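You operate a simulated robot arm through the tools that you are given. There is no shell and no other tool.

You run a simulated two-armed robot. Do the job below in one go: nothing can be reset, and whatever is moved stays where it is left.

JOB
Check the dipstick, pump the oil up to the H ring and check it again.
Fine: open the yellow valve to pump and shut it after.

The check looks at the end state, three seconds after you hand in, the way a careful person would. Anything else that was tipped, shoved, dropped, spilled or broken makes it a failure.

ROBOT AND FRAMES
Two 7-joint arms with fingered hands on one trunk that stands fixed in place. Base frame: the origin is at the foot of the trunk, x ahead of it, y to its left, z up; the work surface is at about z = 510. Units: mm, degrees, N and s.
The left shoulder is at [70, 132, 1192], the right one opposite. With the tool pointing down near the work surface each hand reaches from about 100 to 360 mm from the base axis, measured 20 degrees to its own side. Payload 2.3 kg a hand.
Tool frame (each hand has its own): the origin (TCP) lies between the finger pads and is the grasp point; the fingertips stand 25 mm ahead of it; z points along the fingers, y is the line along which they close. The gripper opens to 88 mm; its body begins 29 mm behind the TCP. The gripper is a hand of 3 fingers: y runs from the thumb to the fingers, the wrist lies at [-13, -97, -162] in the tool frame.
Orientation is that of the tool frame in the base frame, as a unit quaternion [x, y, z, w]. With the fingers straight down and the wrist toward the robot, the tool's x, y and z point along [0, 1, 0], [1, 0, 0] and [0, 0, -1] of the base frame.

CONTROLS
- The arms move only by the tool arm_command. It takes "left_rows", "right_rows" or both (then of equal length, played together; a hand with none holds still); each is text: rows parted by semicolons, each of 6 numbers parted by spaces: the shift along the tool's x, y, z in m, then the turn, a rotation vector about the tool's x, y, z in degrees. In form: x y z wx wy wz; .... A call has 1 to 20 rows; each row is the pose to reach, as a shift and turn from the pose commanded when the call began, along the tool's axes at that moment. Each row takes 0.2 s and may step no farther than 50 mm and 8.6 degrees from the row before; otherwise, the whole call is refused. A pose out of reach is approached as far as the arm can. The call stops where the force on the tool passes 60 N (or 10 N more than at its start, if that is more) or the arm is blocked; 0.2 s more then pass. In this call time passes only in rows, and 0.2 s behind the last. It gives the time, the measured TCP pose, the force on the tool (base axes), the opening and the grip force at its end, in the units of the frame above (readings bear some noise), with the torque about the TCP (base axes, N m) and any sound that the robot's microphone picked up.
- Cameras (640 x 400 px; columns grow to the right, rows downward): "scene" is now at [129.1, -8.1, 1513.1]; the picture's right is [-0.30, -0.95, 0.00], its down [-0.58, 0.18, -0.79] and it looks along [0.75, -0.24, -0.61] (base axes); focal length 230 px, centre (320, 200). "left" rides on the left gripper at [-58, -85, -99] in its tool frame; the picture's right is [-0.67, -0.35, 0.66], its down [0.69, -0.63, 0.37] and it looks along [0.28, 0.69, 0.66] (tool axes); focal length 261 px, centre (320, 200). "right" rides on the right gripper at [58, -85, -99] in its tool frame; the picture's right is [-0.67, 0.35, -0.66], its down [-0.69, -0.63, 0.37] and it looks along [-0.28, 0.69, 0.66] (tool axes); focal length 261 px, centre (320, 200). There is no depth. A picture from a camera that has moved, and an enlarged one, comes with that camera's place and axes in the base frame and with its lens. The place of the scene camera against the robot may be out by one fixed shift of up to 25 mm in any direction.
- grab_frame(camera): a new picture of that camera. The clock stands still meanwhile.
- move_column(by): slides the trunk up (or, below 0, down) by that many mm; the arms and the scene camera ride with it, the base frame stays. It gives what a move gives, with no picture.
- set_fingers(index, middle, thumb_bend, thumb_turn, hand): sets how far each is bent, from 0 (flat) to 1 (curled in); at 0.3 the hand is open as for a grip, at 0.7 the pads meet at the TCP. One left out holds its place. A second passes; each finger stops where it meets its share of the squeeze, and holds until it gets a number again. It is the only way to open and close the hand. It gives what a move gives, with no picture; readings hold the bend of each and the force on the fingers (four entries, about 0 where the hand has none), thumb and palm. thumb_turn goes from beside the hand (0) to across from the fingers (1), as for a grip.
- head_to(pan, tilt): turns the head with the scene camera to pan (to the left, within 86 degrees either way) and tilt (down, from -29 to 69), counted from straight ahead of the robot. It gives what a move gives.
- zoom(camera, box): a new picture of the part [left, top, right, bottom] of that camera's present view, enlarged. The clock stands still meanwhile.
- hand_in(): hands the job in; it is judged then, once.

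Places have to be worked out from the pictures, the camera data and where the tool is seen. Open the grippers and draw the arms clear of the work before you hand the job in, unless the task says otherwise.

The tools are called after "Request:" by a JSON object that holds its "api" and its "payload". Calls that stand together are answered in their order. arm_command: Moves the arms, as the interface text tells. Its arguments: {"type":"object","properties":{"left_rows":{"type":"string"},"right_rows":{"type":"string"}},"required":[]} The other tools are called the same way: move_column (by) moves the trunk up or down; set_fingers (index, middle, thumb_bend, thumb_turn, hand) moves the fingers one by one; head_to (pan, tilt) turns the head that bears the scene camera; grab_frame (camera) takes a picture; zoom (camera, box) takes an enlarged picture of a part of a camera's view; hand_in () hands the job in.

At the start:

```text
time: 0.0
left_tool_pos: [322.4, 61.2, 1357.5]
left_orientation: [0.707, 0.707, 0.0, 0.0]
left_contact_force: [0.2, -0.6, -0.6]
left_ft_torque: [-0.03, 0.01, -0.03]
left_finger_gap: 87.8
left_grasp_force: 0.1
left_shape: jaw
left_bend: [0.3, 0.3, 0.3, 0.98]
left_finger forces: [0.1, 0.1, 0.1, 0.1, 0.0, 0.1]
right_tool_pos: [365.6, -242.9, 1357.1]
right_orientation: [0.707, 0.708, 0.0, 0.0]
right_contact_force: [0.5, 0.5, -0.2]
right_ft_torque: [0.01, -0.01, -0.01]
right_finger_gap: 87.7
right_grasp_force: 0.1
right_shape: jaw
right_bend: [0.3, 0.3, 0.3, 0.98]
right_finger forces: [0.0, 0.0, 0.0, 0.0, 0.0, 0.0]
trunk travel left (down, up): [-750.0, 90.0]
head pan, tilt (commanded): [-17.4, 37.7]
```

scene: 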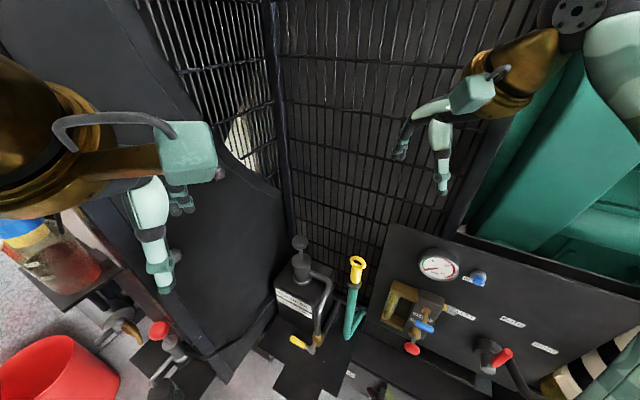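
right: 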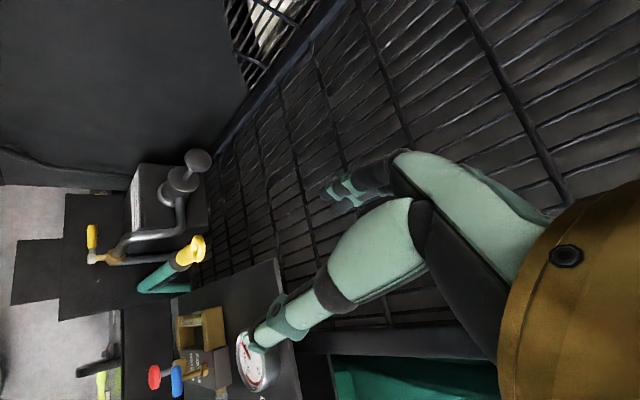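
left: 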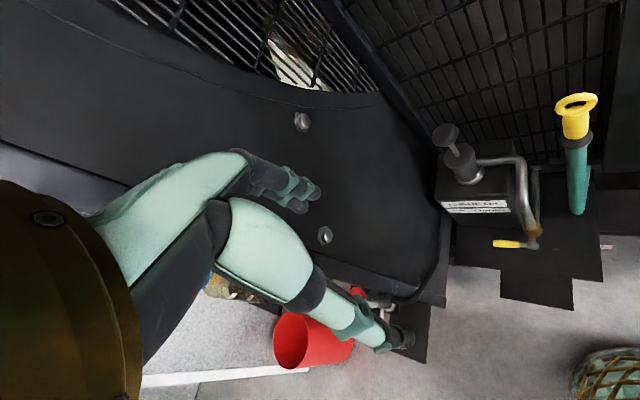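

I start by looking closely at the scene: the dipstick (yellow ring handle in green tube), the pump with its knob, a yellow valve lever, and the labels.

Request:
{"api": "zoom", "payload": {"camera": "scene", "box": [240, 220, 400, 400]}}

Request:
{"api": "zoom", "payload": {"camera": "left", "box": [420, 80, 640, 280]}}

Request:
{"api": "zoom", "payload": {"camera": "right", "box": [0, 130, 320, 400]}}

Request:
{"api": "zoom", "payload": {"camera": "scene", "box": [360, 230, 600, 400]}}

Request:
{"api": "zoom", "payload": {"camera": "scene", "box": [0, 220, 240, 400]}}

```text
2.22 times, centred on (320, 310) of scene
camera zoom: at [129.1, -8.1, 1513.1], right [-0.3, -0.95, 0.0], down [-0.58, 0.18, -0.79], along [0.75, -0.24, -0.61], focal length 512 px, centre (320, -44)
```

zoom: 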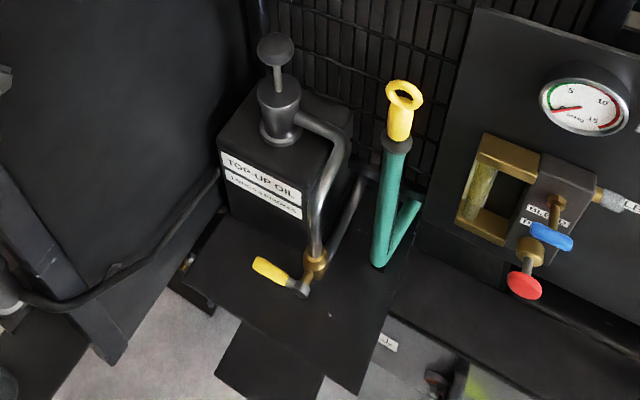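

```text
2.00 times, centred on (530, 180) of left
camera zoom: at [236.6, 3.7, 1457.7], right [-0.35, -0.67, -0.66], down [-0.63, 0.69, -0.37], along [0.69, 0.28, -0.66], focal length 521 px, centre (-100, 240)
```

zoom: 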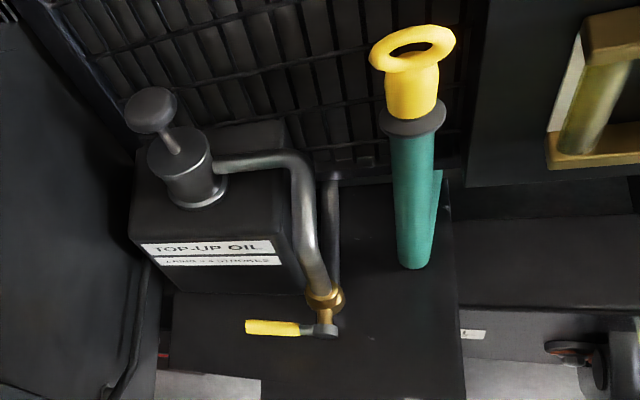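

```text
1.48 times, centred on (160, 265) of right
camera zoom: at [278.3, -185.9, 1458.0], right [0.35, -0.67, 0.66], down [-0.63, -0.69, -0.37], along [0.69, -0.28, -0.66], focal length 386 px, centre (557, 104)
```

zoom: 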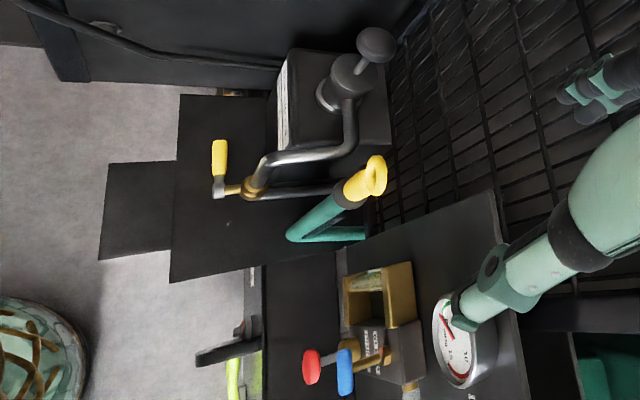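

```text
2.35 times, centred on (480, 315) of scene
camera zoom: at [129.1, -8.1, 1513.1], right [-0.3, -0.95, 0.0], down [-0.58, 0.18, -0.79], along [0.75, -0.24, -0.61], focal length 542 px, centre (-56, -71)
```

zoom: 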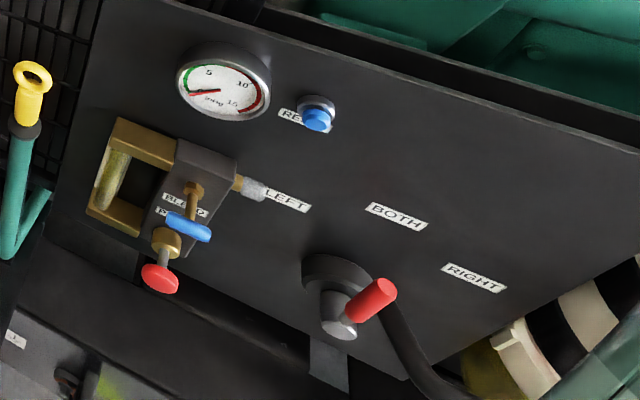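

```text
2.22 times, centred on (120, 310) of scene
camera zoom: at [129.1, -8.1, 1513.1], right [-0.3, -0.95, 0.0], down [-0.58, 0.18, -0.79], along [0.75, -0.24, -0.61], focal length 512 px, centre (764, -44)
```

zoom: 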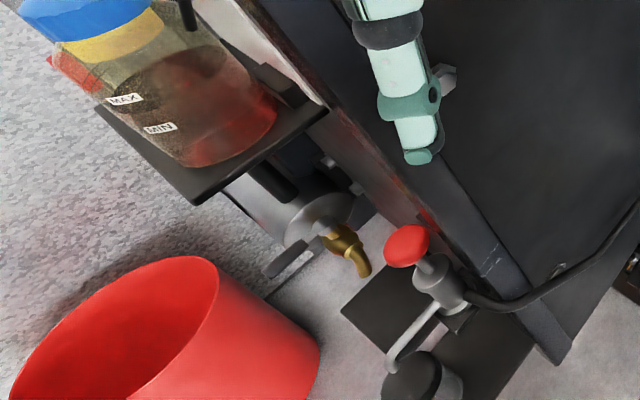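

The dipstick ring triangulates to about (444, -223, 1038), the pump knob to (606, -113, 977), the valve pivot to (428, -91, 643). I zoom further to read the label on the pump box and inspect details.

Request:
{"api": "zoom", "payload": {"camera": "left", "box": [425, 190, 525, 253]}}

Request:
{"api": "zoom", "payload": {"camera": "scene", "box": [270, 280, 334, 320]}}

Request:
{"api": "zoom", "payload": {"camera": "left", "box": [540, 80, 620, 130]}}

Request:
{"api": "zoom", "payload": {"camera": "right", "box": [60, 200, 220, 300]}}

```text
6.35 times, centred on (475, 222) of left
camera zoom: at [236.6, 3.7, 1457.7], right [-0.35, -0.67, -0.66], down [-0.63, 0.69, -0.37], along [0.69, 0.28, -0.66], focal length 1655 px, centre (-664, 64)
```

zoom: 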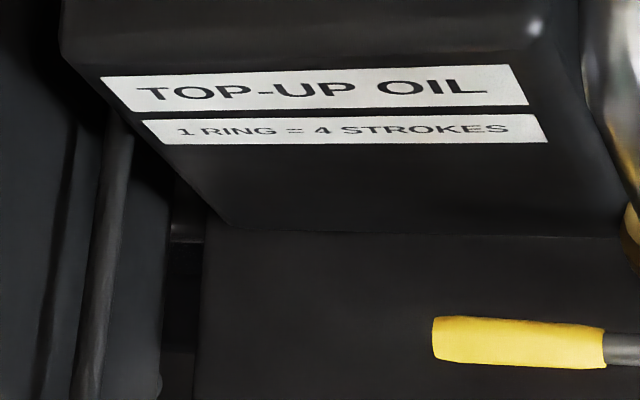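

```text
10.00 times, centred on (302, 300) of scene
camera zoom: at [129.1, -8.1, 1513.1], right [-0.3, -0.95, 0.0], down [-0.58, 0.18, -0.79], along [0.75, -0.24, -0.61], focal length 2304 px, centre (500, -800)
```

zoom: 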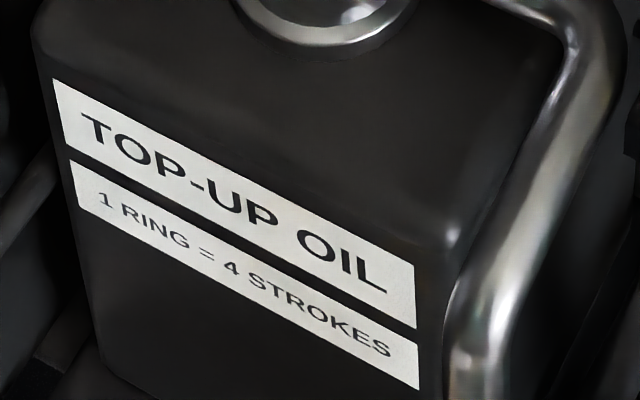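

```text
8.00 times, centred on (580, 105) of left
camera zoom: at [236.6, 3.7, 1457.7], right [-0.35, -0.67, -0.66], down [-0.63, 0.69, -0.37], along [0.69, 0.28, -0.66], focal length 2085 px, centre (-1760, 960)
```

zoom: 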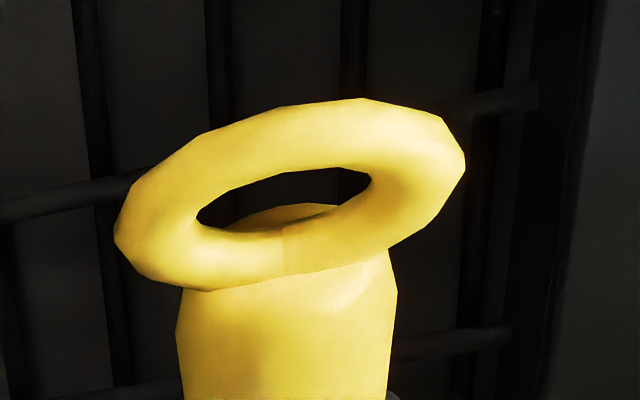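

```text
4.00 times, centred on (140, 250) of right
camera zoom: at [278.3, -185.9, 1458.0], right [0.35, -0.67, 0.66], down [-0.63, -0.69, -0.37], along [0.69, -0.28, -0.66], focal length 1043 px, centre (1040, 0)
```

zoom: 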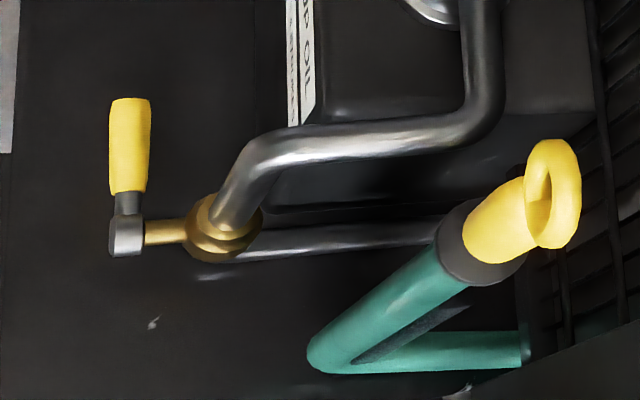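

The label says one ring equals 4 strokes. I look around with the head to learn what lies to the left and right before moving the arms.

Request:
{"api": "head_to", "payload": {"pan": 30, "tilt": 45}}

Request:
{"api": "grab_frame", "payload": {"camera": "scene"}}

Request:
{"api": "head_to", "payload": {"pan": -60, "tilt": 45}}

Request:
{"api": "grab_frame", "payload": {"camera": "scene"}}

Request:
{"api": "head_to", "payload": {"pan": -10, "tilt": 65}}

Request:
{"api": "grab_frame", "payload": {"camera": "scene"}}

```text
time: 1.1
left_tool_pos: [321.9, 61.8, 1357.7]
left_orientation: [0.707, 0.707, 0.0, 0.0]
left_contact_force: [0.6, -0.1, 0.7]
left_ft_torque: [-0.02, 0.0, 0.03]
left_finger_gap: 87.5
left_grasp_force: 0.0
left_shape: jaw
left_bend: [0.3, 0.3, 0.3, 0.98]
left_finger forces: [0.1, 0.0, 0.0, 0.1, 0.1, 0.0]
right_tool_pos: [364.8, -242.6, 1357.4]
right_orientation: [0.707, 0.707, 0.0, 0.0]
right_contact_force: [-0.8, 0.8, -0.1]
right_ft_torque: [-0.02, 0.02, 0.0]
right_finger_gap: 87.4
right_grasp_force: 0.0
right_shape: jaw
right_bend: [0.3, 0.3, 0.3, 0.98]
right_finger forces: [0.0, 0.0, 0.1, 0.0, 0.0, 0.0]
trunk travel left (down, up): [-750.0, 90.0]
head pan, tilt (commanded): [30.0, 45.0]
```

```text
taken
camera scene: at [117.1, 58.3, 1502.5], right [0.5, -0.87, 0.0], down [-0.61, -0.35, -0.71], along [0.61, 0.35, -0.71], focal length 230 px, centre (320, 200)
```

scene: 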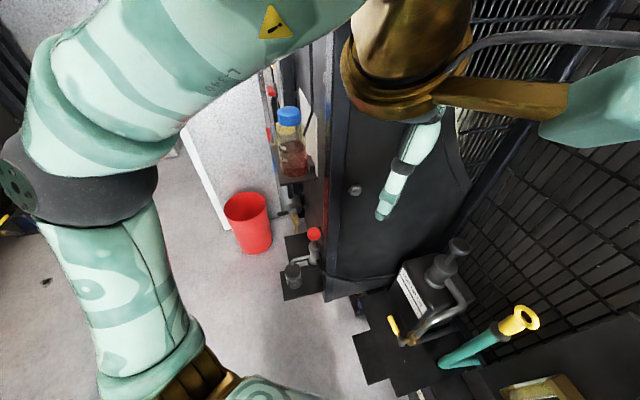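

```text
time: 2.8
left_tool_pos: [321.6, 61.7, 1358.1]
left_orientation: [0.707, 0.707, -0.001, 0.0]
left_contact_force: [-0.2, -0.2, 0.4]
left_ft_torque: [-0.02, 0.0, -0.01]
left_finger_gap: 87.3
left_grasp_force: 0.1
left_shape: jaw
left_bend: [0.3, 0.3, 0.3, 0.98]
left_finger forces: [0.0, 0.1, 0.1, 0.0, 0.0, 0.0]
right_tool_pos: [363.9, -243.2, 1358.4]
right_orientation: [0.708, 0.707, 0.0, 0.0]
right_contact_force: [0.9, 1.0, -0.8]
right_ft_torque: [0.04, 0.0, -0.01]
right_finger_gap: 87.4
right_grasp_force: 0.0
right_shape: jaw
right_bend: [0.3, 0.3, 0.3, 0.98]
right_finger forces: [0.0, 0.1, 0.1, 0.0, 0.0, 0.0]
trunk travel left (down, up): [-750.0, 90.0]
head pan, tilt (commanded): [-60.0, 45.0]
```

```text
taken
camera scene: at [87.3, -52.6, 1502.4], right [-0.87, -0.5, 0.0], down [-0.35, 0.61, -0.71], along [0.35, -0.61, -0.71], focal length 230 px, centre (320, 200)
```

scene: 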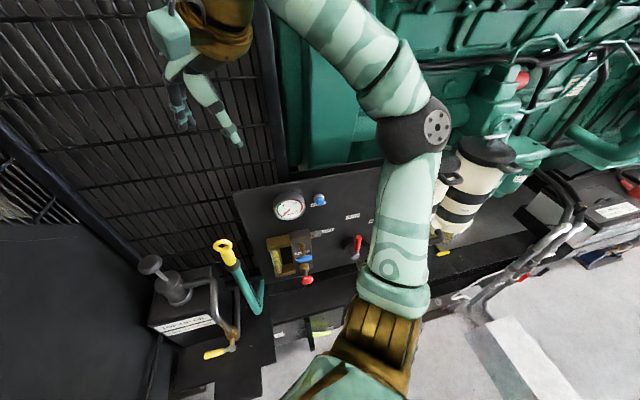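

```text
time: 4.0
left_tool_pos: [322.9, 60.8, 1358.6]
left_orientation: [0.708, 0.706, 0.0, 0.0]
left_contact_force: [-0.4, 0.0, -0.3]
left_ft_torque: [0.01, 0.03, -0.01]
left_finger_gap: 87.3
left_grasp_force: 0.2
left_shape: jaw
left_bend: [0.3, 0.3, 0.3, 0.98]
left_finger forces: [0.1, 0.0, 0.1, 0.1, 0.1, 0.0]
right_tool_pos: [365.0, -243.2, 1357.6]
right_orientation: [0.707, 0.707, 0.0, 0.0]
right_contact_force: [0.1, 0.2, 0.8]
right_ft_torque: [0.01, 0.0, -0.01]
right_finger_gap: 87.3
right_grasp_force: 0.0
right_shape: jaw
right_bend: [0.3, 0.3, 0.3, 0.98]
right_finger forces: [0.0, 0.0, 0.0, 0.0, 0.1, 0.0]
trunk travel left (down, up): [-750.0, 90.0]
head pan, tilt (commanded): [-10.0, 65.0]
```

```text
taken
camera scene: at [106.3, 7.1, 1477.4], right [-0.17, -0.98, 0.0], down [-0.89, 0.16, -0.42], along [0.42, -0.07, -0.91], focal length 230 px, centre (320, 200)
```

scene: 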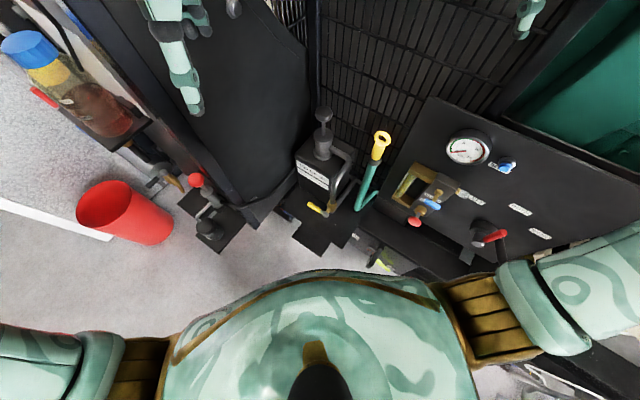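

The arms seem clear of the surroundings, and the dipstick stands vertically at about (444, -224), with its ring at z ≈ 1038. I bring the right hand above it, turned 45°, at z ≈ 1250, to see the ring closely with the right camera.

Request:
{"api": "arm_command", "payload": {"right_rows": "0.0019 0.0079 0.0107 0 0 4.5; 0.0038 0.0158 0.0214 0 0 9; 0.0057 0.0237 0.0321 0 0 13.5; 0.0076 0.0316 0.0428 0 0 18; 0.0095 0.0395 0.0535 0 0 22.5; 0.0114 0.0474 0.0642 0 0 27; 0.0133 0.0553 0.0749 0 0 31.5; 0.0152 0.0632 0.0856 0 0 36; 0.0171 0.0711 0.0963 0 0 40.5; 0.019 0.079 0.107 0 0 45"}}

Request:
{"api": "grab_frame", "payload": {"camera": "right"}}

Request:
{"api": "head_to", "payload": {"pan": -25, "tilt": 40}}

Request:
{"api": "grab_frame", "payload": {"camera": "scene"}}

```text
time: 6.2
left_tool_pos: [322.7, 62.7, 1358.0]
left_orientation: [0.707, 0.707, -0.001, 0.001]
left_contact_force: [-0.4, 0.4, -0.4]
left_ft_torque: [0.03, 0.03, 0.01]
left_finger_gap: 87.8
left_grasp_force: 0.0
left_shape: jaw
left_bend: [0.3, 0.3, 0.3, 0.98]
left_finger forces: [0.0, 0.0, 0.0, 0.0, 0.0, 0.0]
right_tool_pos: [444.3, -224.1, 1251.2]
right_orientation: [0.924, 0.382, 0.0, 0.0]
right_contact_force: [0.2, 0.4, 0.2]
right_ft_torque: [-0.02, 0.0, -0.03]
right_finger_gap: 87.9
right_grasp_force: 0.1
right_shape: jaw
right_bend: [0.3, 0.3, 0.3, 0.98]
right_finger forces: [0.1, 0.1, 0.1, 0.0, 0.1, 0.0]
trunk travel left (down, up): [-750.0, 90.0]
head pan, tilt (commanded): [-10.0, 65.0]
```

```text
taken
camera right: at [424.5, -122.6, 1350.5], right [-0.23, -0.72, 0.66], down [-0.93, -0.04, -0.37], along [0.29, -0.69, -0.66], focal length 261 px, centre (320, 200)
```

right: 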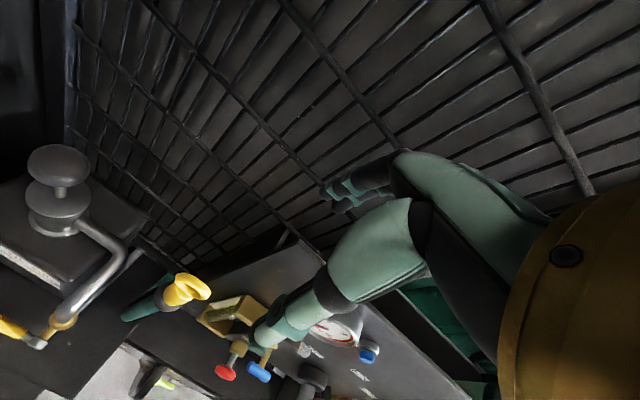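

```text
time: 7.1
left_tool_pos: [323.1, 60.8, 1358.6]
left_orientation: [0.707, 0.707, 0.0, 0.001]
left_contact_force: [0.1, -0.3, -0.5]
left_ft_torque: [0.04, 0.0, -0.01]
left_finger_gap: 87.5
left_grasp_force: 0.1
left_shape: jaw
left_bend: [0.3, 0.3, 0.3, 0.98]
left_finger forces: [0.0, 0.0, 0.0, 0.1, 0.0, 0.0]
right_tool_pos: [443.5, -224.0, 1251.0]
right_orientation: [0.924, 0.382, 0.0, 0.0]
right_contact_force: [-0.4, -0.7, 0.2]
right_ft_torque: [0.0, 0.03, -0.03]
right_finger_gap: 87.3
right_grasp_force: 0.1
right_shape: jaw
right_bend: [0.3, 0.3, 0.3, 0.98]
right_finger forces: [0.0, 0.1, 0.1, 0.1, 0.1, 0.0]
trunk travel left (down, up): [-750.0, 90.0]
head pan, tilt (commanded): [-25.0, 40.0]
```

```text
taken
camera scene: at [123.5, -18.1, 1509.6], right [-0.42, -0.91, 0.0], down [-0.58, 0.27, -0.77], along [0.69, -0.32, -0.64], focal length 230 px, centre (320, 200)
```

scene: 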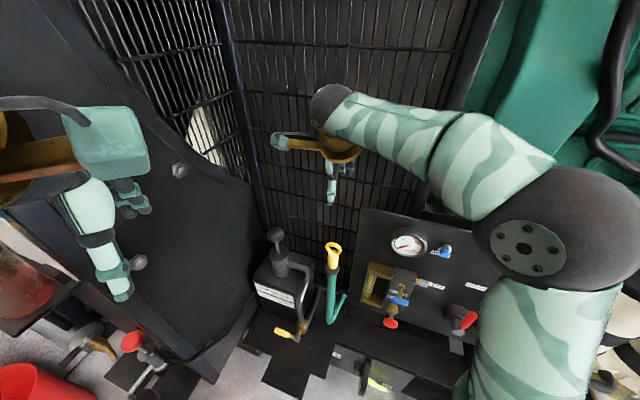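

The hand is right above the dipstick. I zoom in on the ring from the right camera and scene camera to find its exact axis.

Request:
{"api": "zoom", "payload": {"camera": "right", "box": [100, 250, 260, 350]}}

Request:
{"api": "zoom", "payload": {"camera": "scene", "box": [240, 220, 400, 340]}}

```text
4.00 times, centred on (180, 300) of right
camera zoom: at [423.2, -123.5, 1351.0], right [-0.23, -0.72, 0.66], down [-0.93, -0.04, -0.37], along [0.29, -0.69, -0.66], focal length 1043 px, centre (880, -200)
```

zoom: 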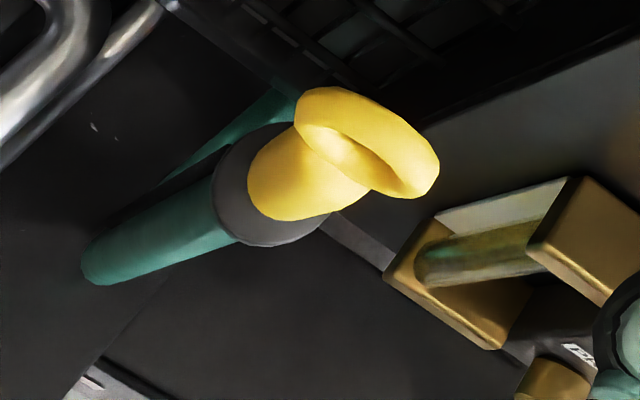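

```text
3.33 times, centred on (320, 280) of scene
camera zoom: at [123.5, -18.1, 1509.6], right [-0.42, -0.91, 0.0], down [-0.58, 0.27, -0.77], along [0.69, -0.32, -0.64], focal length 768 px, centre (320, -67)
```

zoom: 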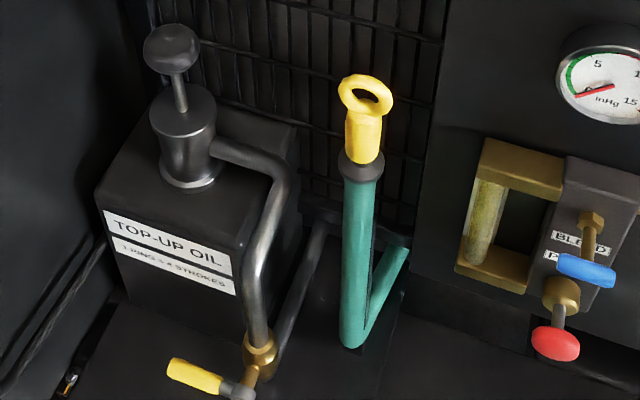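

The ring stands in a vertical plane facing (-0.7, 0.7), so the turned hand's closing axis matches it. I lower the trunk by 110 mm and look again from closer.

Request:
{"api": "move_column", "payload": {"by": -110}}

Request:
{"api": "grab_frame", "payload": {"camera": "right"}}

Request:
{"api": "grab_frame", "payload": {"camera": "left"}}

Request:
{"api": "grab_frame", "payload": {"camera": "scene"}}

```text
time: 8.5
left_tool_pos: [320.7, 60.9, 1247.6]
left_orientation: [0.707, 0.707, 0.0, 0.0]
left_contact_force: [0.2, 0.2, -0.3]
left_ft_torque: [-0.01, 0.02, -0.01]
left_finger_gap: 87.8
left_grasp_force: 0.1
left_shape: jaw
left_bend: [0.3, 0.3, 0.3, 0.98]
left_finger forces: [0.0, 0.0, 0.0, 0.0, 0.0, 0.1]
right_tool_pos: [444.2, -223.9, 1140.4]
right_orientation: [0.924, 0.383, 0.0, 0.0]
right_contact_force: [0.1, 0.4, -0.4]
right_ft_torque: [0.0, -0.02, 0.04]
right_finger_gap: 87.7
right_grasp_force: 0.0
right_shape: jaw
right_bend: [0.3, 0.3, 0.3, 0.98]
right_finger forces: [0.0, 0.0, 0.0, 0.0, 0.0, 0.0]
trunk travel left (down, up): [-640.0, 200.0]
head pan, tilt (commanded): [-25.0, 40.0]
```

```text
taken
camera right: at [423.4, -123.4, 1240.9], right [-0.23, -0.72, 0.66], down [-0.93, -0.04, -0.37], along [0.29, -0.69, -0.66], focal length 261 px, centre (320, 200)
```

right: 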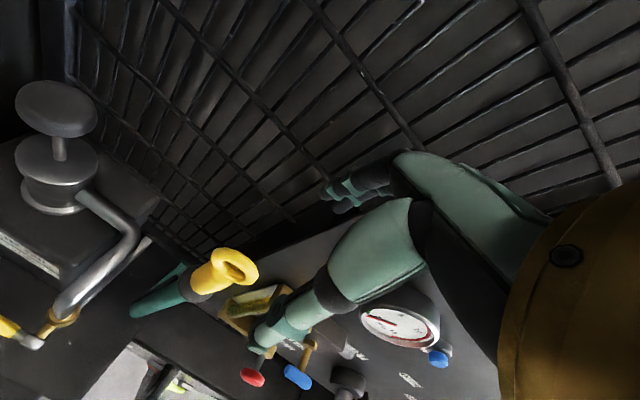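

```text
taken
camera left: at [236.6, 3.8, 1347.7], right [-0.35, -0.67, -0.66], down [-0.63, 0.69, -0.37], along [0.69, 0.28, -0.66], focal length 261 px, centre (320, 200)
```

left: 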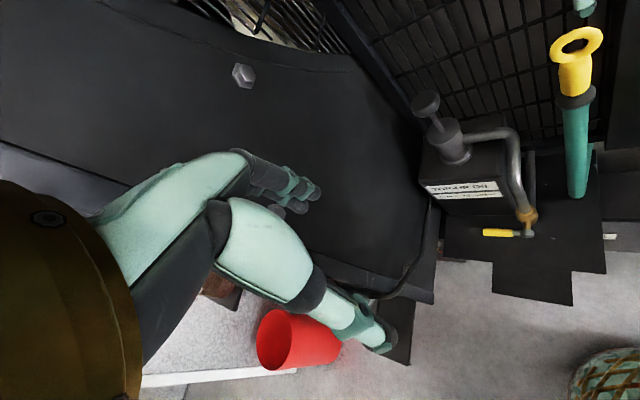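

```text
taken
camera scene: at [123.6, -18.0, 1399.7], right [-0.42, -0.91, 0.0], down [-0.58, 0.27, -0.77], along [0.69, -0.32, -0.64], focal length 230 px, centre (320, 200)
```

scene: 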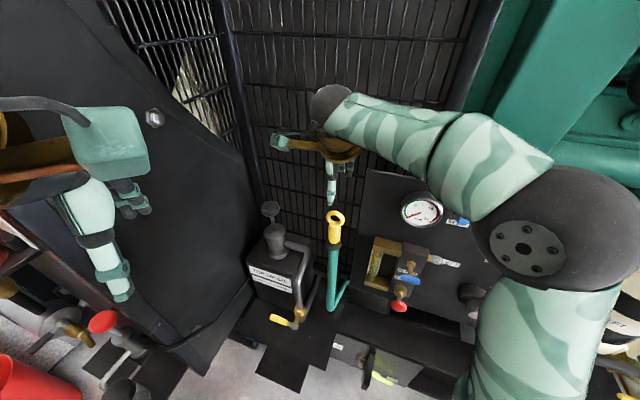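

I zoom on the ring in both hand cameras for a precise fix.

Request:
{"api": "zoom", "payload": {"camera": "right", "box": [170, 225, 290, 300]}}

Request:
{"api": "zoom", "payload": {"camera": "left", "box": [520, 10, 640, 110]}}

Request:
{"api": "zoom", "payload": {"camera": "scene", "box": [290, 150, 380, 250]}}

```text
5.33 times, centred on (230, 262) of right
camera zoom: at [423.4, -123.4, 1240.9], right [-0.23, -0.72, 0.66], down [-0.93, -0.04, -0.37], along [0.29, -0.69, -0.66], focal length 1390 px, centre (800, -133)
```

zoom: 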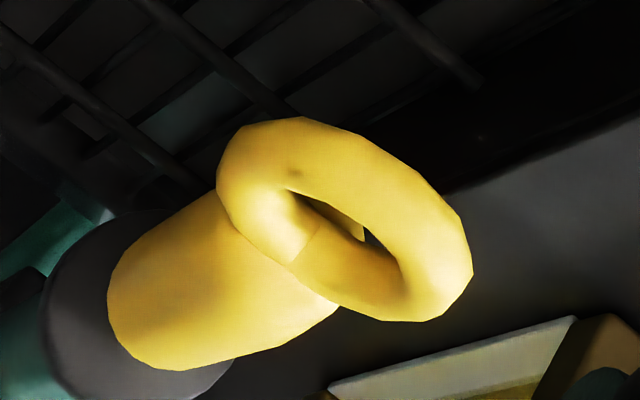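

```text
4.00 times, centred on (580, 60) of left
camera zoom: at [236.6, 3.8, 1347.7], right [-0.35, -0.67, -0.66], down [-0.63, 0.69, -0.37], along [0.69, 0.28, -0.66], focal length 1043 px, centre (-720, 760)
```

zoom: 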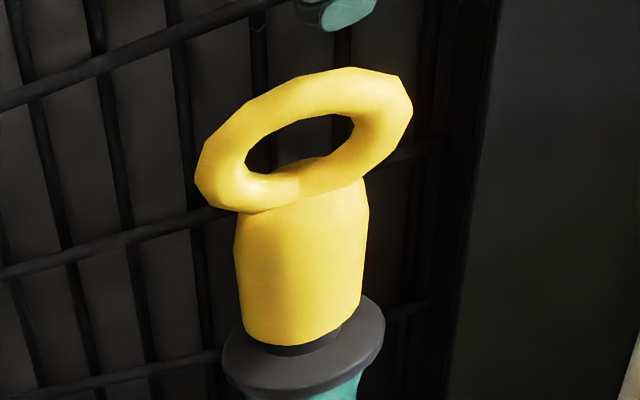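

```text
4.00 times, centred on (335, 200) of scene
camera zoom: at [123.6, -18.0, 1399.7], right [-0.42, -0.91, 0.0], down [-0.58, 0.27, -0.77], along [0.69, -0.32, -0.64], focal length 922 px, centre (260, 200)
```

zoom: 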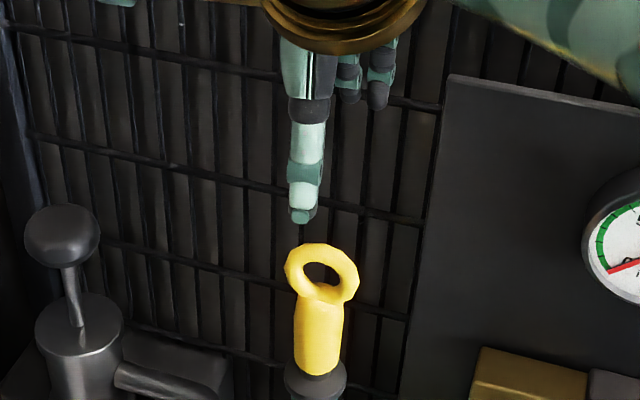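

Combining all rays, the ring centre fits best near (450, -226, 1027). I shift the hand sideways to that axis and lower the trunk 65 mm so the fingertips are just at the ring's top, then look again.

Request:
{"api": "arm_command", "payload": {"right_rows": "0.0014 0.0028 0 0 0 0; 0.0028 0.0057 0 0 0 0"}}

Request:
{"api": "move_column", "payload": {"by": -65}}

Request:
{"api": "grab_frame", "payload": {"camera": "right"}}

Request:
{"api": "zoom", "payload": {"camera": "scene", "box": [270, 130, 400, 260]}}

Request:
{"api": "zoom", "payload": {"camera": "left", "box": [500, 0, 640, 100]}}

```text
time: 9.1
left_tool_pos: [322.5, 62.2, 1247.9]
left_orientation: [0.707, 0.707, 0.0, 0.0]
left_contact_force: [0.2, -0.1, 0.2]
left_ft_torque: [0.01, 0.0, -0.03]
left_finger_gap: 87.5
left_grasp_force: 0.1
left_shape: jaw
left_bend: [0.3, 0.3, 0.3, 0.98]
left_finger forces: [0.1, 0.1, 0.1, 0.0, 0.0, 0.0]
right_tool_pos: [449.9, -225.9, 1141.8]
right_orientation: [0.924, 0.383, 0.0, 0.0]
right_contact_force: [0.5, 0.2, -0.8]
right_ft_torque: [-0.03, -0.03, 0.01]
right_finger_gap: 87.6
right_grasp_force: 0.0
right_shape: jaw
right_bend: [0.3, 0.3, 0.3, 0.98]
right_finger forces: [0.0, 0.0, 0.0, 0.0, 0.1, 0.1]
trunk travel left (down, up): [-640.0, 200.0]
head pan, tilt (commanded): [-25.0, 40.0]
```

```text
time: 10.1
left_tool_pos: [322.0, 60.2, 1182.8]
left_orientation: [0.707, 0.708, -0.001, 0.0]
left_contact_force: [0.0, -0.4, 0.4]
left_ft_torque: [0.03, 0.0, 0.0]
left_finger_gap: 87.8
left_grasp_force: 0.1
left_shape: jaw
left_bend: [0.3, 0.3, 0.3, 0.98]
left_finger forces: [0.0, 0.0, 0.0, 0.0, 0.1, 0.0]
right_tool_pos: [448.9, -226.8, 1075.0]
right_orientation: [0.924, 0.383, 0.0, 0.0]
right_contact_force: [-0.1, 0.2, -0.3]
right_ft_torque: [-0.01, -0.02, 0.0]
right_finger_gap: 87.5
right_grasp_force: 0.1
right_shape: jaw
right_bend: [0.3, 0.3, 0.3, 0.98]
right_finger forces: [0.0, 0.1, 0.0, 0.0, 0.0, 0.1]
trunk travel left (down, up): [-575.0, 265.0]
head pan, tilt (commanded): [-25.0, 40.0]
```

```text
taken
camera right: at [429.3, -125.6, 1176.0], right [-0.23, -0.72, 0.66], down [-0.93, -0.04, -0.37], along [0.29, -0.69, -0.66], focal length 261 px, centre (320, 200)
```

right: 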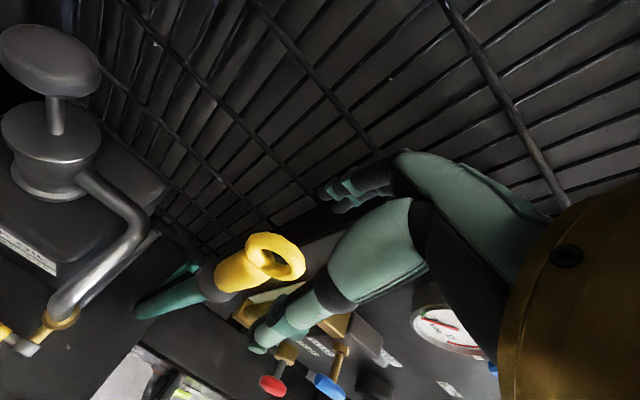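

```text
3.08 times, centred on (335, 195) of scene
camera zoom: at [123.5, -18.0, 1334.7], right [-0.42, -0.91, 0.0], down [-0.58, 0.27, -0.77], along [0.69, -0.32, -0.64], focal length 709 px, centre (274, 215)
```

zoom: 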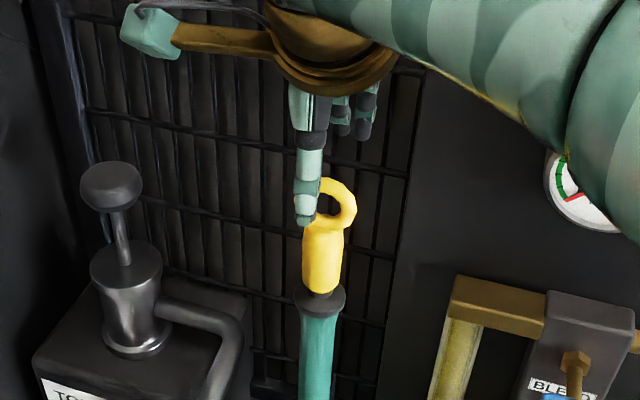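

```text
4.00 times, centred on (570, 50) of left
camera zoom: at [236.5, 3.8, 1282.7], right [-0.35, -0.67, -0.66], down [-0.63, 0.69, -0.37], along [0.69, 0.28, -0.66], focal length 1043 px, centre (-680, 800)
```

zoom: 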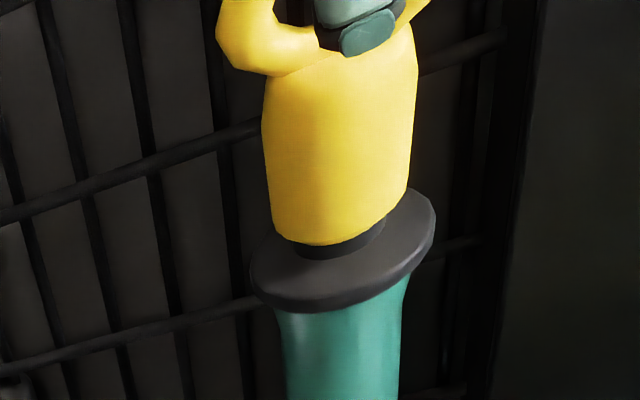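

The hand is centred across the ring (within a couple of mm), and the ring centre is at z ≈ 1028. I shift 2.5 mm along the ring plane and lower the trunk by 43 mm to bring the pads to the ring's height.

Request:
{"api": "arm_command", "payload": {"right_rows": "0.0025 0 0 0 0 0"}}

Request:
{"api": "move_column", "payload": {"by": -43}}

Request:
{"api": "grab_frame", "payload": {"camera": "right"}}

Request:
{"api": "zoom", "payload": {"camera": "scene", "box": [270, 110, 400, 240]}}

```text
time: 10.5
left_tool_pos: [321.5, 61.7, 1182.5]
left_orientation: [0.707, 0.707, -0.001, 0.001]
left_contact_force: [-0.3, 0.8, -1.1]
left_ft_torque: [0.0, -0.03, 0.01]
left_finger_gap: 87.7
left_grasp_force: 0.0
left_shape: jaw
left_bend: [0.3, 0.3, 0.3, 0.98]
left_finger forces: [0.0, 0.1, 0.0, 0.0, 0.0, 0.0]
right_tool_pos: [451.0, -223.8, 1075.8]
right_orientation: [0.924, 0.382, -0.001, 0.0]
right_contact_force: [-0.4, -0.2, 0.0]
right_ft_torque: [0.0, -0.01, 0.02]
right_finger_gap: 87.7
right_grasp_force: 0.0
right_shape: jaw
right_bend: [0.3, 0.3, 0.3, 0.98]
right_finger forces: [0.1, 0.1, 0.0, 0.0, 0.0, 0.1]
trunk travel left (down, up): [-575.0, 265.0]
head pan, tilt (commanded): [-25.0, 40.0]
```

```text
time: 11.4
left_tool_pos: [321.5, 60.1, 1139.8]
left_orientation: [0.707, 0.707, 0.0, 0.0]
left_contact_force: [-1.1, -0.6, -0.2]
left_ft_torque: [0.04, 0.05, 0.02]
left_finger_gap: 87.6
left_grasp_force: 0.1
left_shape: jaw
left_bend: [0.3, 0.3, 0.3, 0.98]
left_finger forces: [0.0, 0.1, 0.0, 0.1, 0.1, 0.0]
right_tool_pos: [451.4, -225.0, 1031.7]
right_orientation: [0.924, 0.382, 0.0, 0.0]
right_contact_force: [-0.4, -0.4, 0.7]
right_ft_torque: [-0.03, 0.0, 0.0]
right_finger_gap: 87.6
right_grasp_force: 0.0
right_shape: jaw
right_bend: [0.3, 0.3, 0.3, 0.98]
right_finger forces: [0.0, 0.0, 0.1, 0.0, 0.1, 0.1]
trunk travel left (down, up): [-532.0, 308.0]
head pan, tilt (commanded): [-25.0, 40.0]
```

```text
taken
camera right: at [431.0, -123.9, 1133.0], right [-0.23, -0.72, 0.66], down [-0.93, -0.04, -0.37], along [0.29, -0.69, -0.66], focal length 261 px, centre (320, 200)
```

right: 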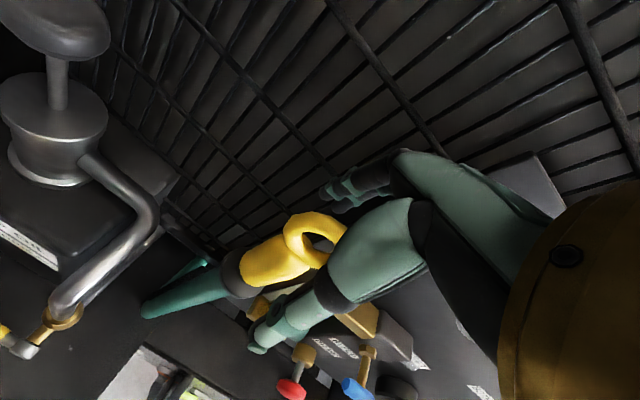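

```text
3.08 times, centred on (335, 175) of scene
camera zoom: at [123.4, -18.1, 1291.7], right [-0.42, -0.91, 0.0], down [-0.58, 0.27, -0.77], along [0.69, -0.32, -0.64], focal length 709 px, centre (274, 277)
```

zoom: 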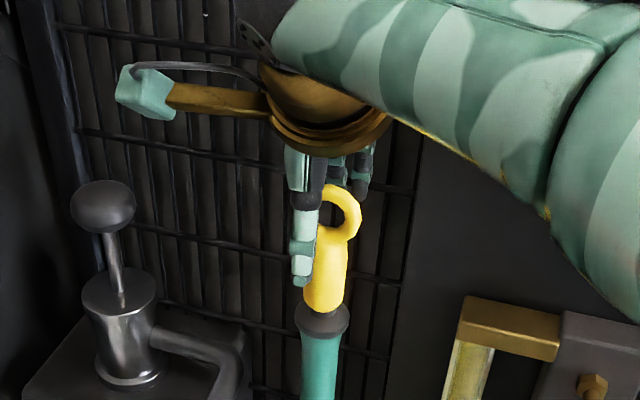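

The ring sits between thumb and fingers, close to the grasp point. I close the right hand on it.

Request:
{"api": "set_fingers", "payload": {"hand": "right", "index": 0.75, "middle": 0.75, "thumb_bend": 0.75}}

Request:
{"api": "grab_frame", "payload": {"camera": "right"}}

Request:
{"api": "zoom", "payload": {"camera": "scene", "box": [270, 110, 400, 240]}}

```text
time: 12.4
left_tool_pos: [321.3, 62.0, 1141.4]
left_orientation: [0.708, 0.707, -0.001, 0.001]
left_contact_force: [0.5, 0.7, 0.9]
left_ft_torque: [0.0, -0.02, 0.01]
left_finger_gap: 87.8
left_grasp_force: 0.1
left_shape: jaw
left_bend: [0.3, 0.3, 0.3, 0.98]
left_finger forces: [0.0, 0.1, 0.0, 0.1, 0.0, 0.0]
right_tool_pos: [451.8, -223.6, 1032.9]
right_orientation: [0.924, 0.383, 0.001, 0.001]
right_contact_force: [1.0, -1.2, 9.7]
right_ft_torque: [0.04, 0.0, 0.0]
right_finger_gap: 13.7
right_grasp_force: 15.1
right_shape: fingers
right_bend: [0.73, 0.73, 0.6, 0.95]
right_finger forces: [10.1, 7.2, 0.0, 0.0, 12.5, 0.0]
trunk travel left (down, up): [-532.0, 308.0]
head pan, tilt (commanded): [-25.0, 40.0]
```

```text
taken
camera right: at [429.9, -123.6, 1134.0], right [-0.23, -0.72, 0.66], down [-0.93, -0.04, -0.37], along [0.29, -0.69, -0.66], focal length 261 px, centre (320, 200)
```

right: 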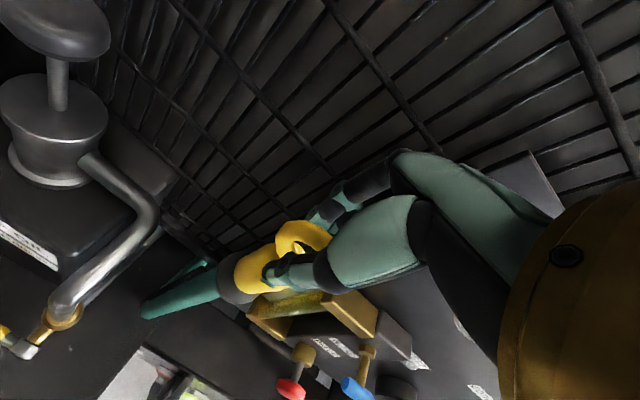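

```text
3.08 times, centred on (335, 175) of scene
camera zoom: at [122.2, -17.6, 1292.0], right [-0.42, -0.91, 0.0], down [-0.58, 0.27, -0.77], along [0.69, -0.32, -0.64], focal length 709 px, centre (274, 277)
```

zoom: 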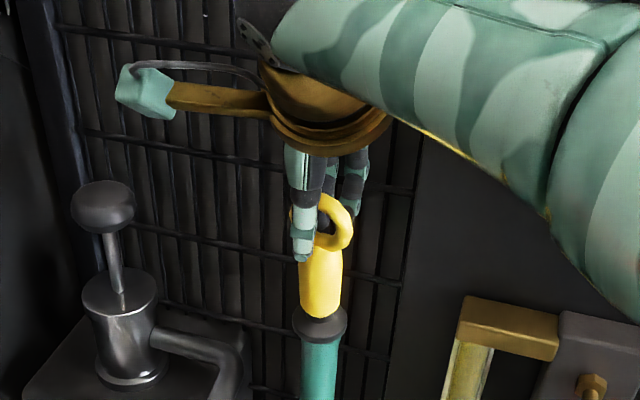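

The ring is gripped (gap 13.7 mm, about 15 N). I lift a little, 30 mm, with the trunk and check that it comes along.

Request:
{"api": "move_column", "payload": {"by": 30}}

Request:
{"api": "zoom", "payload": {"camera": "scene", "box": [270, 110, 400, 240]}}

Request:
{"api": "zoom", "payload": {"camera": "right", "box": [120, 160, 440, 360]}}

```text
time: 13.1
left_tool_pos: [323.3, 61.5, 1169.7]
left_orientation: [0.708, 0.707, -0.001, 0.0]
left_contact_force: [-0.1, -0.4, -0.7]
left_ft_torque: [-0.01, -0.03, -0.05]
left_finger_gap: 87.7
left_grasp_force: 0.2
left_shape: jaw
left_bend: [0.3, 0.3, 0.3, 0.98]
left_finger forces: [0.0, 0.1, 0.1, 0.1, 0.0, 0.1]
right_tool_pos: [451.2, -224.7, 1062.2]
right_orientation: [0.924, 0.383, 0.0, 0.0]
right_contact_force: [0.2, -1.2, -1.0]
right_ft_torque: [-0.02, -0.02, -0.01]
right_finger_gap: 0.0
right_grasp_force: 1.7
right_shape: fingers
right_bend: [0.75, 0.74, 0.7, 0.97]
right_finger forces: [0.0, 1.2, 0.0, 0.0, 1.8, 0.0]
trunk travel left (down, up): [-562.0, 278.0]
head pan, tilt (commanded): [-25.0, 40.0]
```

```text
3.08 times, centred on (335, 175) of scene
camera zoom: at [124.1, -18.2, 1321.7], right [-0.42, -0.91, 0.0], down [-0.58, 0.27, -0.77], along [0.69, -0.32, -0.64], focal length 709 px, centre (274, 277)
```

zoom: 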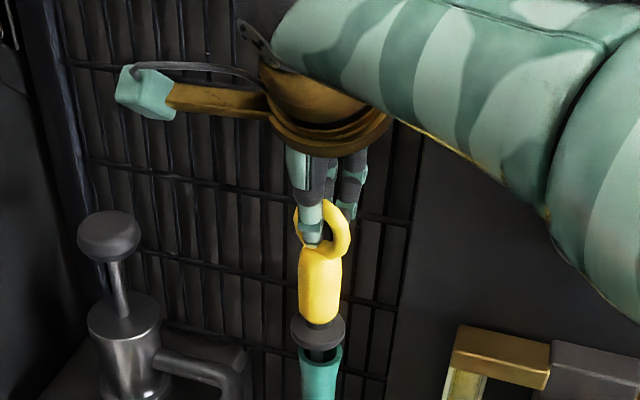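

```text
2.00 times, centred on (280, 260) of right
camera zoom: at [431.7, -124.0, 1162.7], right [-0.23, -0.72, 0.66], down [-0.93, -0.04, -0.37], along [0.29, -0.69, -0.66], focal length 521 px, centre (400, 80)
```

zoom: 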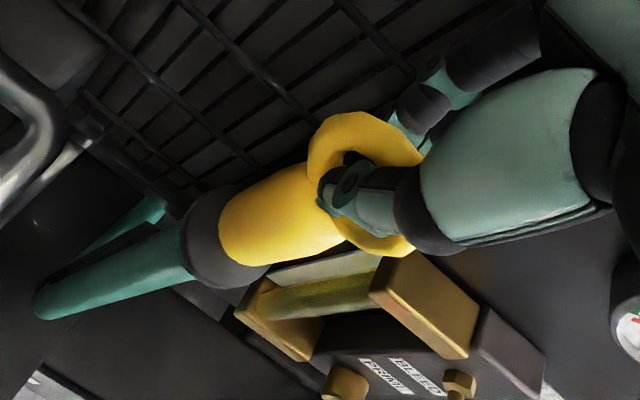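

The thumb slid into the ring's hole and closed against the fingers, so the stick now hangs captured on the hook; the cap is about 15 mm off the tube. I raise the trunk another 120 mm and look at it.

Request:
{"api": "move_column", "payload": {"by": 120}}

Request:
{"api": "grab_frame", "payload": {"camera": "scene"}}

Request:
{"api": "grab_frame", "payload": {"camera": "right"}}

Request:
{"api": "grab_frame", "payload": {"camera": "left"}}

```text
time: 14.6
left_tool_pos: [322.1, 61.0, 1290.7]
left_orientation: [0.707, 0.707, 0.0, 0.0]
left_contact_force: [0.3, 0.5, -0.3]
left_ft_torque: [0.01, 0.01, -0.01]
left_finger_gap: 87.3
left_grasp_force: 0.0
left_shape: jaw
left_bend: [0.3, 0.3, 0.3, 0.98]
left_finger forces: [0.0, 0.0, 0.1, 0.0, 0.0, 0.0]
right_tool_pos: [452.1, -224.1, 1182.4]
right_orientation: [0.924, 0.382, 0.0, 0.0]
right_contact_force: [-0.7, 1.3, -0.5]
right_ft_torque: [-0.01, -0.03, 0.04]
right_finger_gap: 0.2
right_grasp_force: 1.4
right_shape: fingers
right_bend: [0.75, 0.74, 0.7, 0.97]
right_finger forces: [0.0, 1.1, 0.1, 0.0, 1.5, 0.1]
trunk travel left (down, up): [-682.0, 158.0]
head pan, tilt (commanded): [-25.0, 40.0]
```

```text
taken
camera scene: at [124.1, -18.2, 1441.6], right [-0.42, -0.91, 0.0], down [-0.58, 0.27, -0.77], along [0.69, -0.32, -0.64], focal length 230 px, centre (320, 200)
```

scene: 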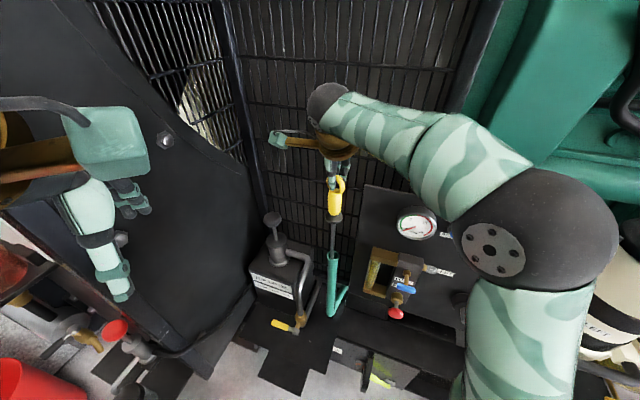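

```text
taken
camera right: at [431.6, -124.0, 1282.8], right [-0.23, -0.72, 0.66], down [-0.93, -0.04, -0.37], along [0.29, -0.69, -0.66], focal length 261 px, centre (320, 200)
```

right: 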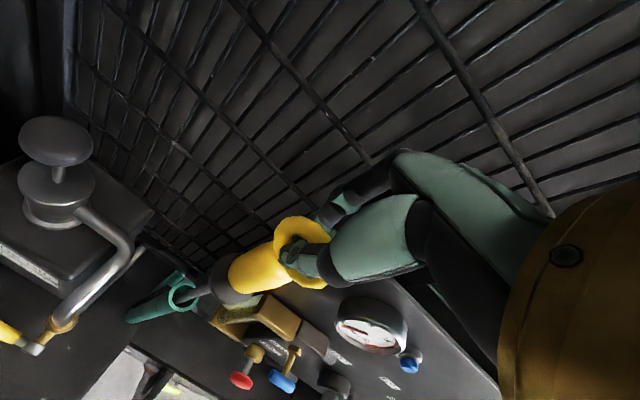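

```text
taken
camera left: at [237.0, 3.6, 1389.7], right [-0.35, -0.67, -0.66], down [-0.63, 0.69, -0.37], along [0.69, 0.28, -0.66], focal length 261 px, centre (320, 200)
```

left: 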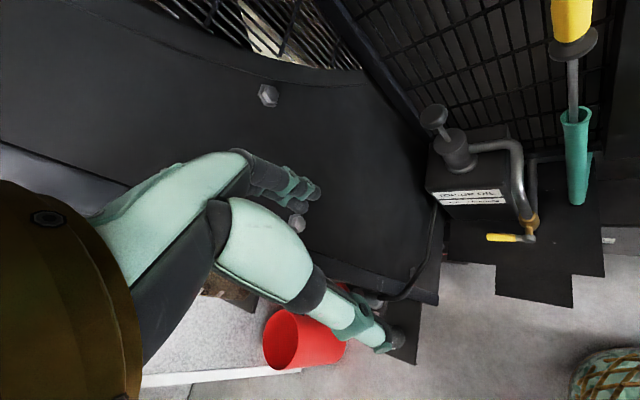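

The stick is coming out cleanly. I raise a further 110 mm and look for its end.

Request:
{"api": "move_column", "payload": {"by": 110}}

Request:
{"api": "zoom", "payload": {"camera": "scene", "box": [270, 140, 400, 320]}}

Request:
{"api": "zoom", "payload": {"camera": "left", "box": [480, 0, 640, 200]}}

Request:
{"api": "zoom", "payload": {"camera": "right", "box": [100, 160, 340, 340]}}

```text
time: 16.1
left_tool_pos: [323.6, 61.1, 1399.9]
left_orientation: [0.707, 0.707, 0.0, 0.0]
left_contact_force: [-0.4, -0.1, 0.6]
left_ft_torque: [-0.02, -0.01, 0.01]
left_finger_gap: 87.8
left_grasp_force: 0.1
left_shape: jaw
left_bend: [0.3, 0.3, 0.3, 0.98]
left_finger forces: [0.1, 0.2, 0.0, 0.0, 0.1, 0.0]
right_tool_pos: [451.9, -224.1, 1293.2]
right_orientation: [0.924, 0.383, 0.0, 0.0]
right_contact_force: [-0.1, 0.0, -0.6]
right_ft_torque: [-0.01, -0.01, 0.01]
right_finger_gap: 0.1
right_grasp_force: 1.1
right_shape: fingers
right_bend: [0.75, 0.74, 0.7, 0.97]
right_finger forces: [0.0, 1.1, 0.0, 0.0, 1.4, 0.0]
trunk travel left (down, up): [-792.0, 48.0]
head pan, tilt (commanded): [-25.0, 40.0]
```

```text
2.22 times, centred on (335, 230) of scene
camera zoom: at [124.1, -18.2, 1551.7], right [-0.42, -0.91, 0.0], down [-0.58, 0.27, -0.77], along [0.69, -0.32, -0.64], focal length 512 px, centre (287, 133)
```

zoom: 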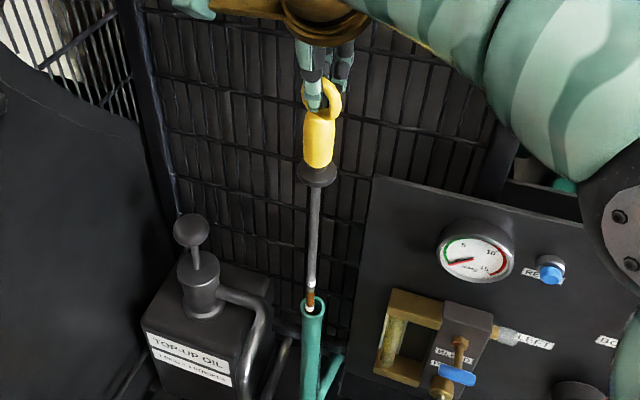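

```text
2.00 times, centred on (560, 100) of left
camera zoom: at [237.1, 3.6, 1499.7], right [-0.35, -0.67, -0.66], down [-0.63, 0.69, -0.37], along [0.69, 0.28, -0.66], focal length 521 px, centre (-160, 400)
```

zoom: 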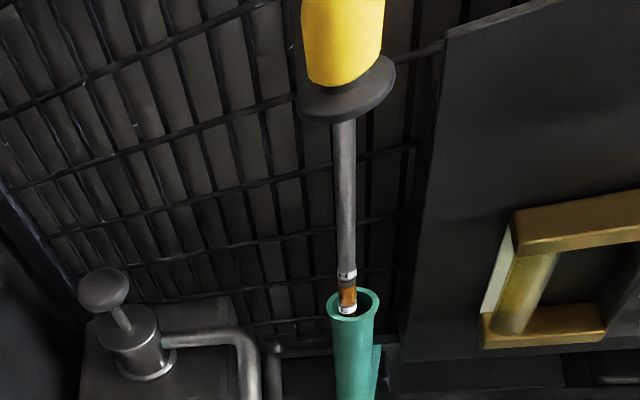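

```text
2.22 times, centred on (220, 250) of right
camera zoom: at [431.6, -124.0, 1392.8], right [-0.23, -0.72, 0.66], down [-0.93, -0.04, -0.37], along [0.29, -0.69, -0.66], focal length 579 px, centre (542, 89)
```

zoom: 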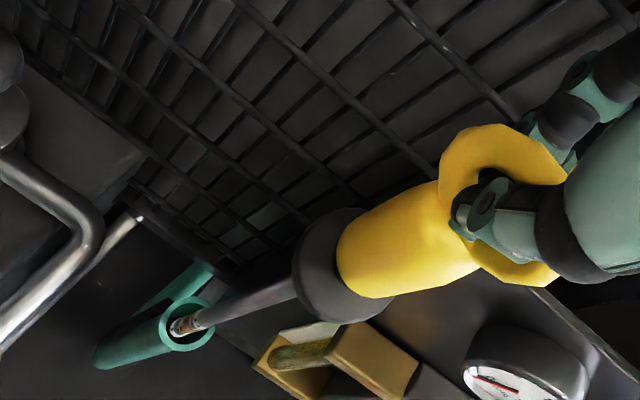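

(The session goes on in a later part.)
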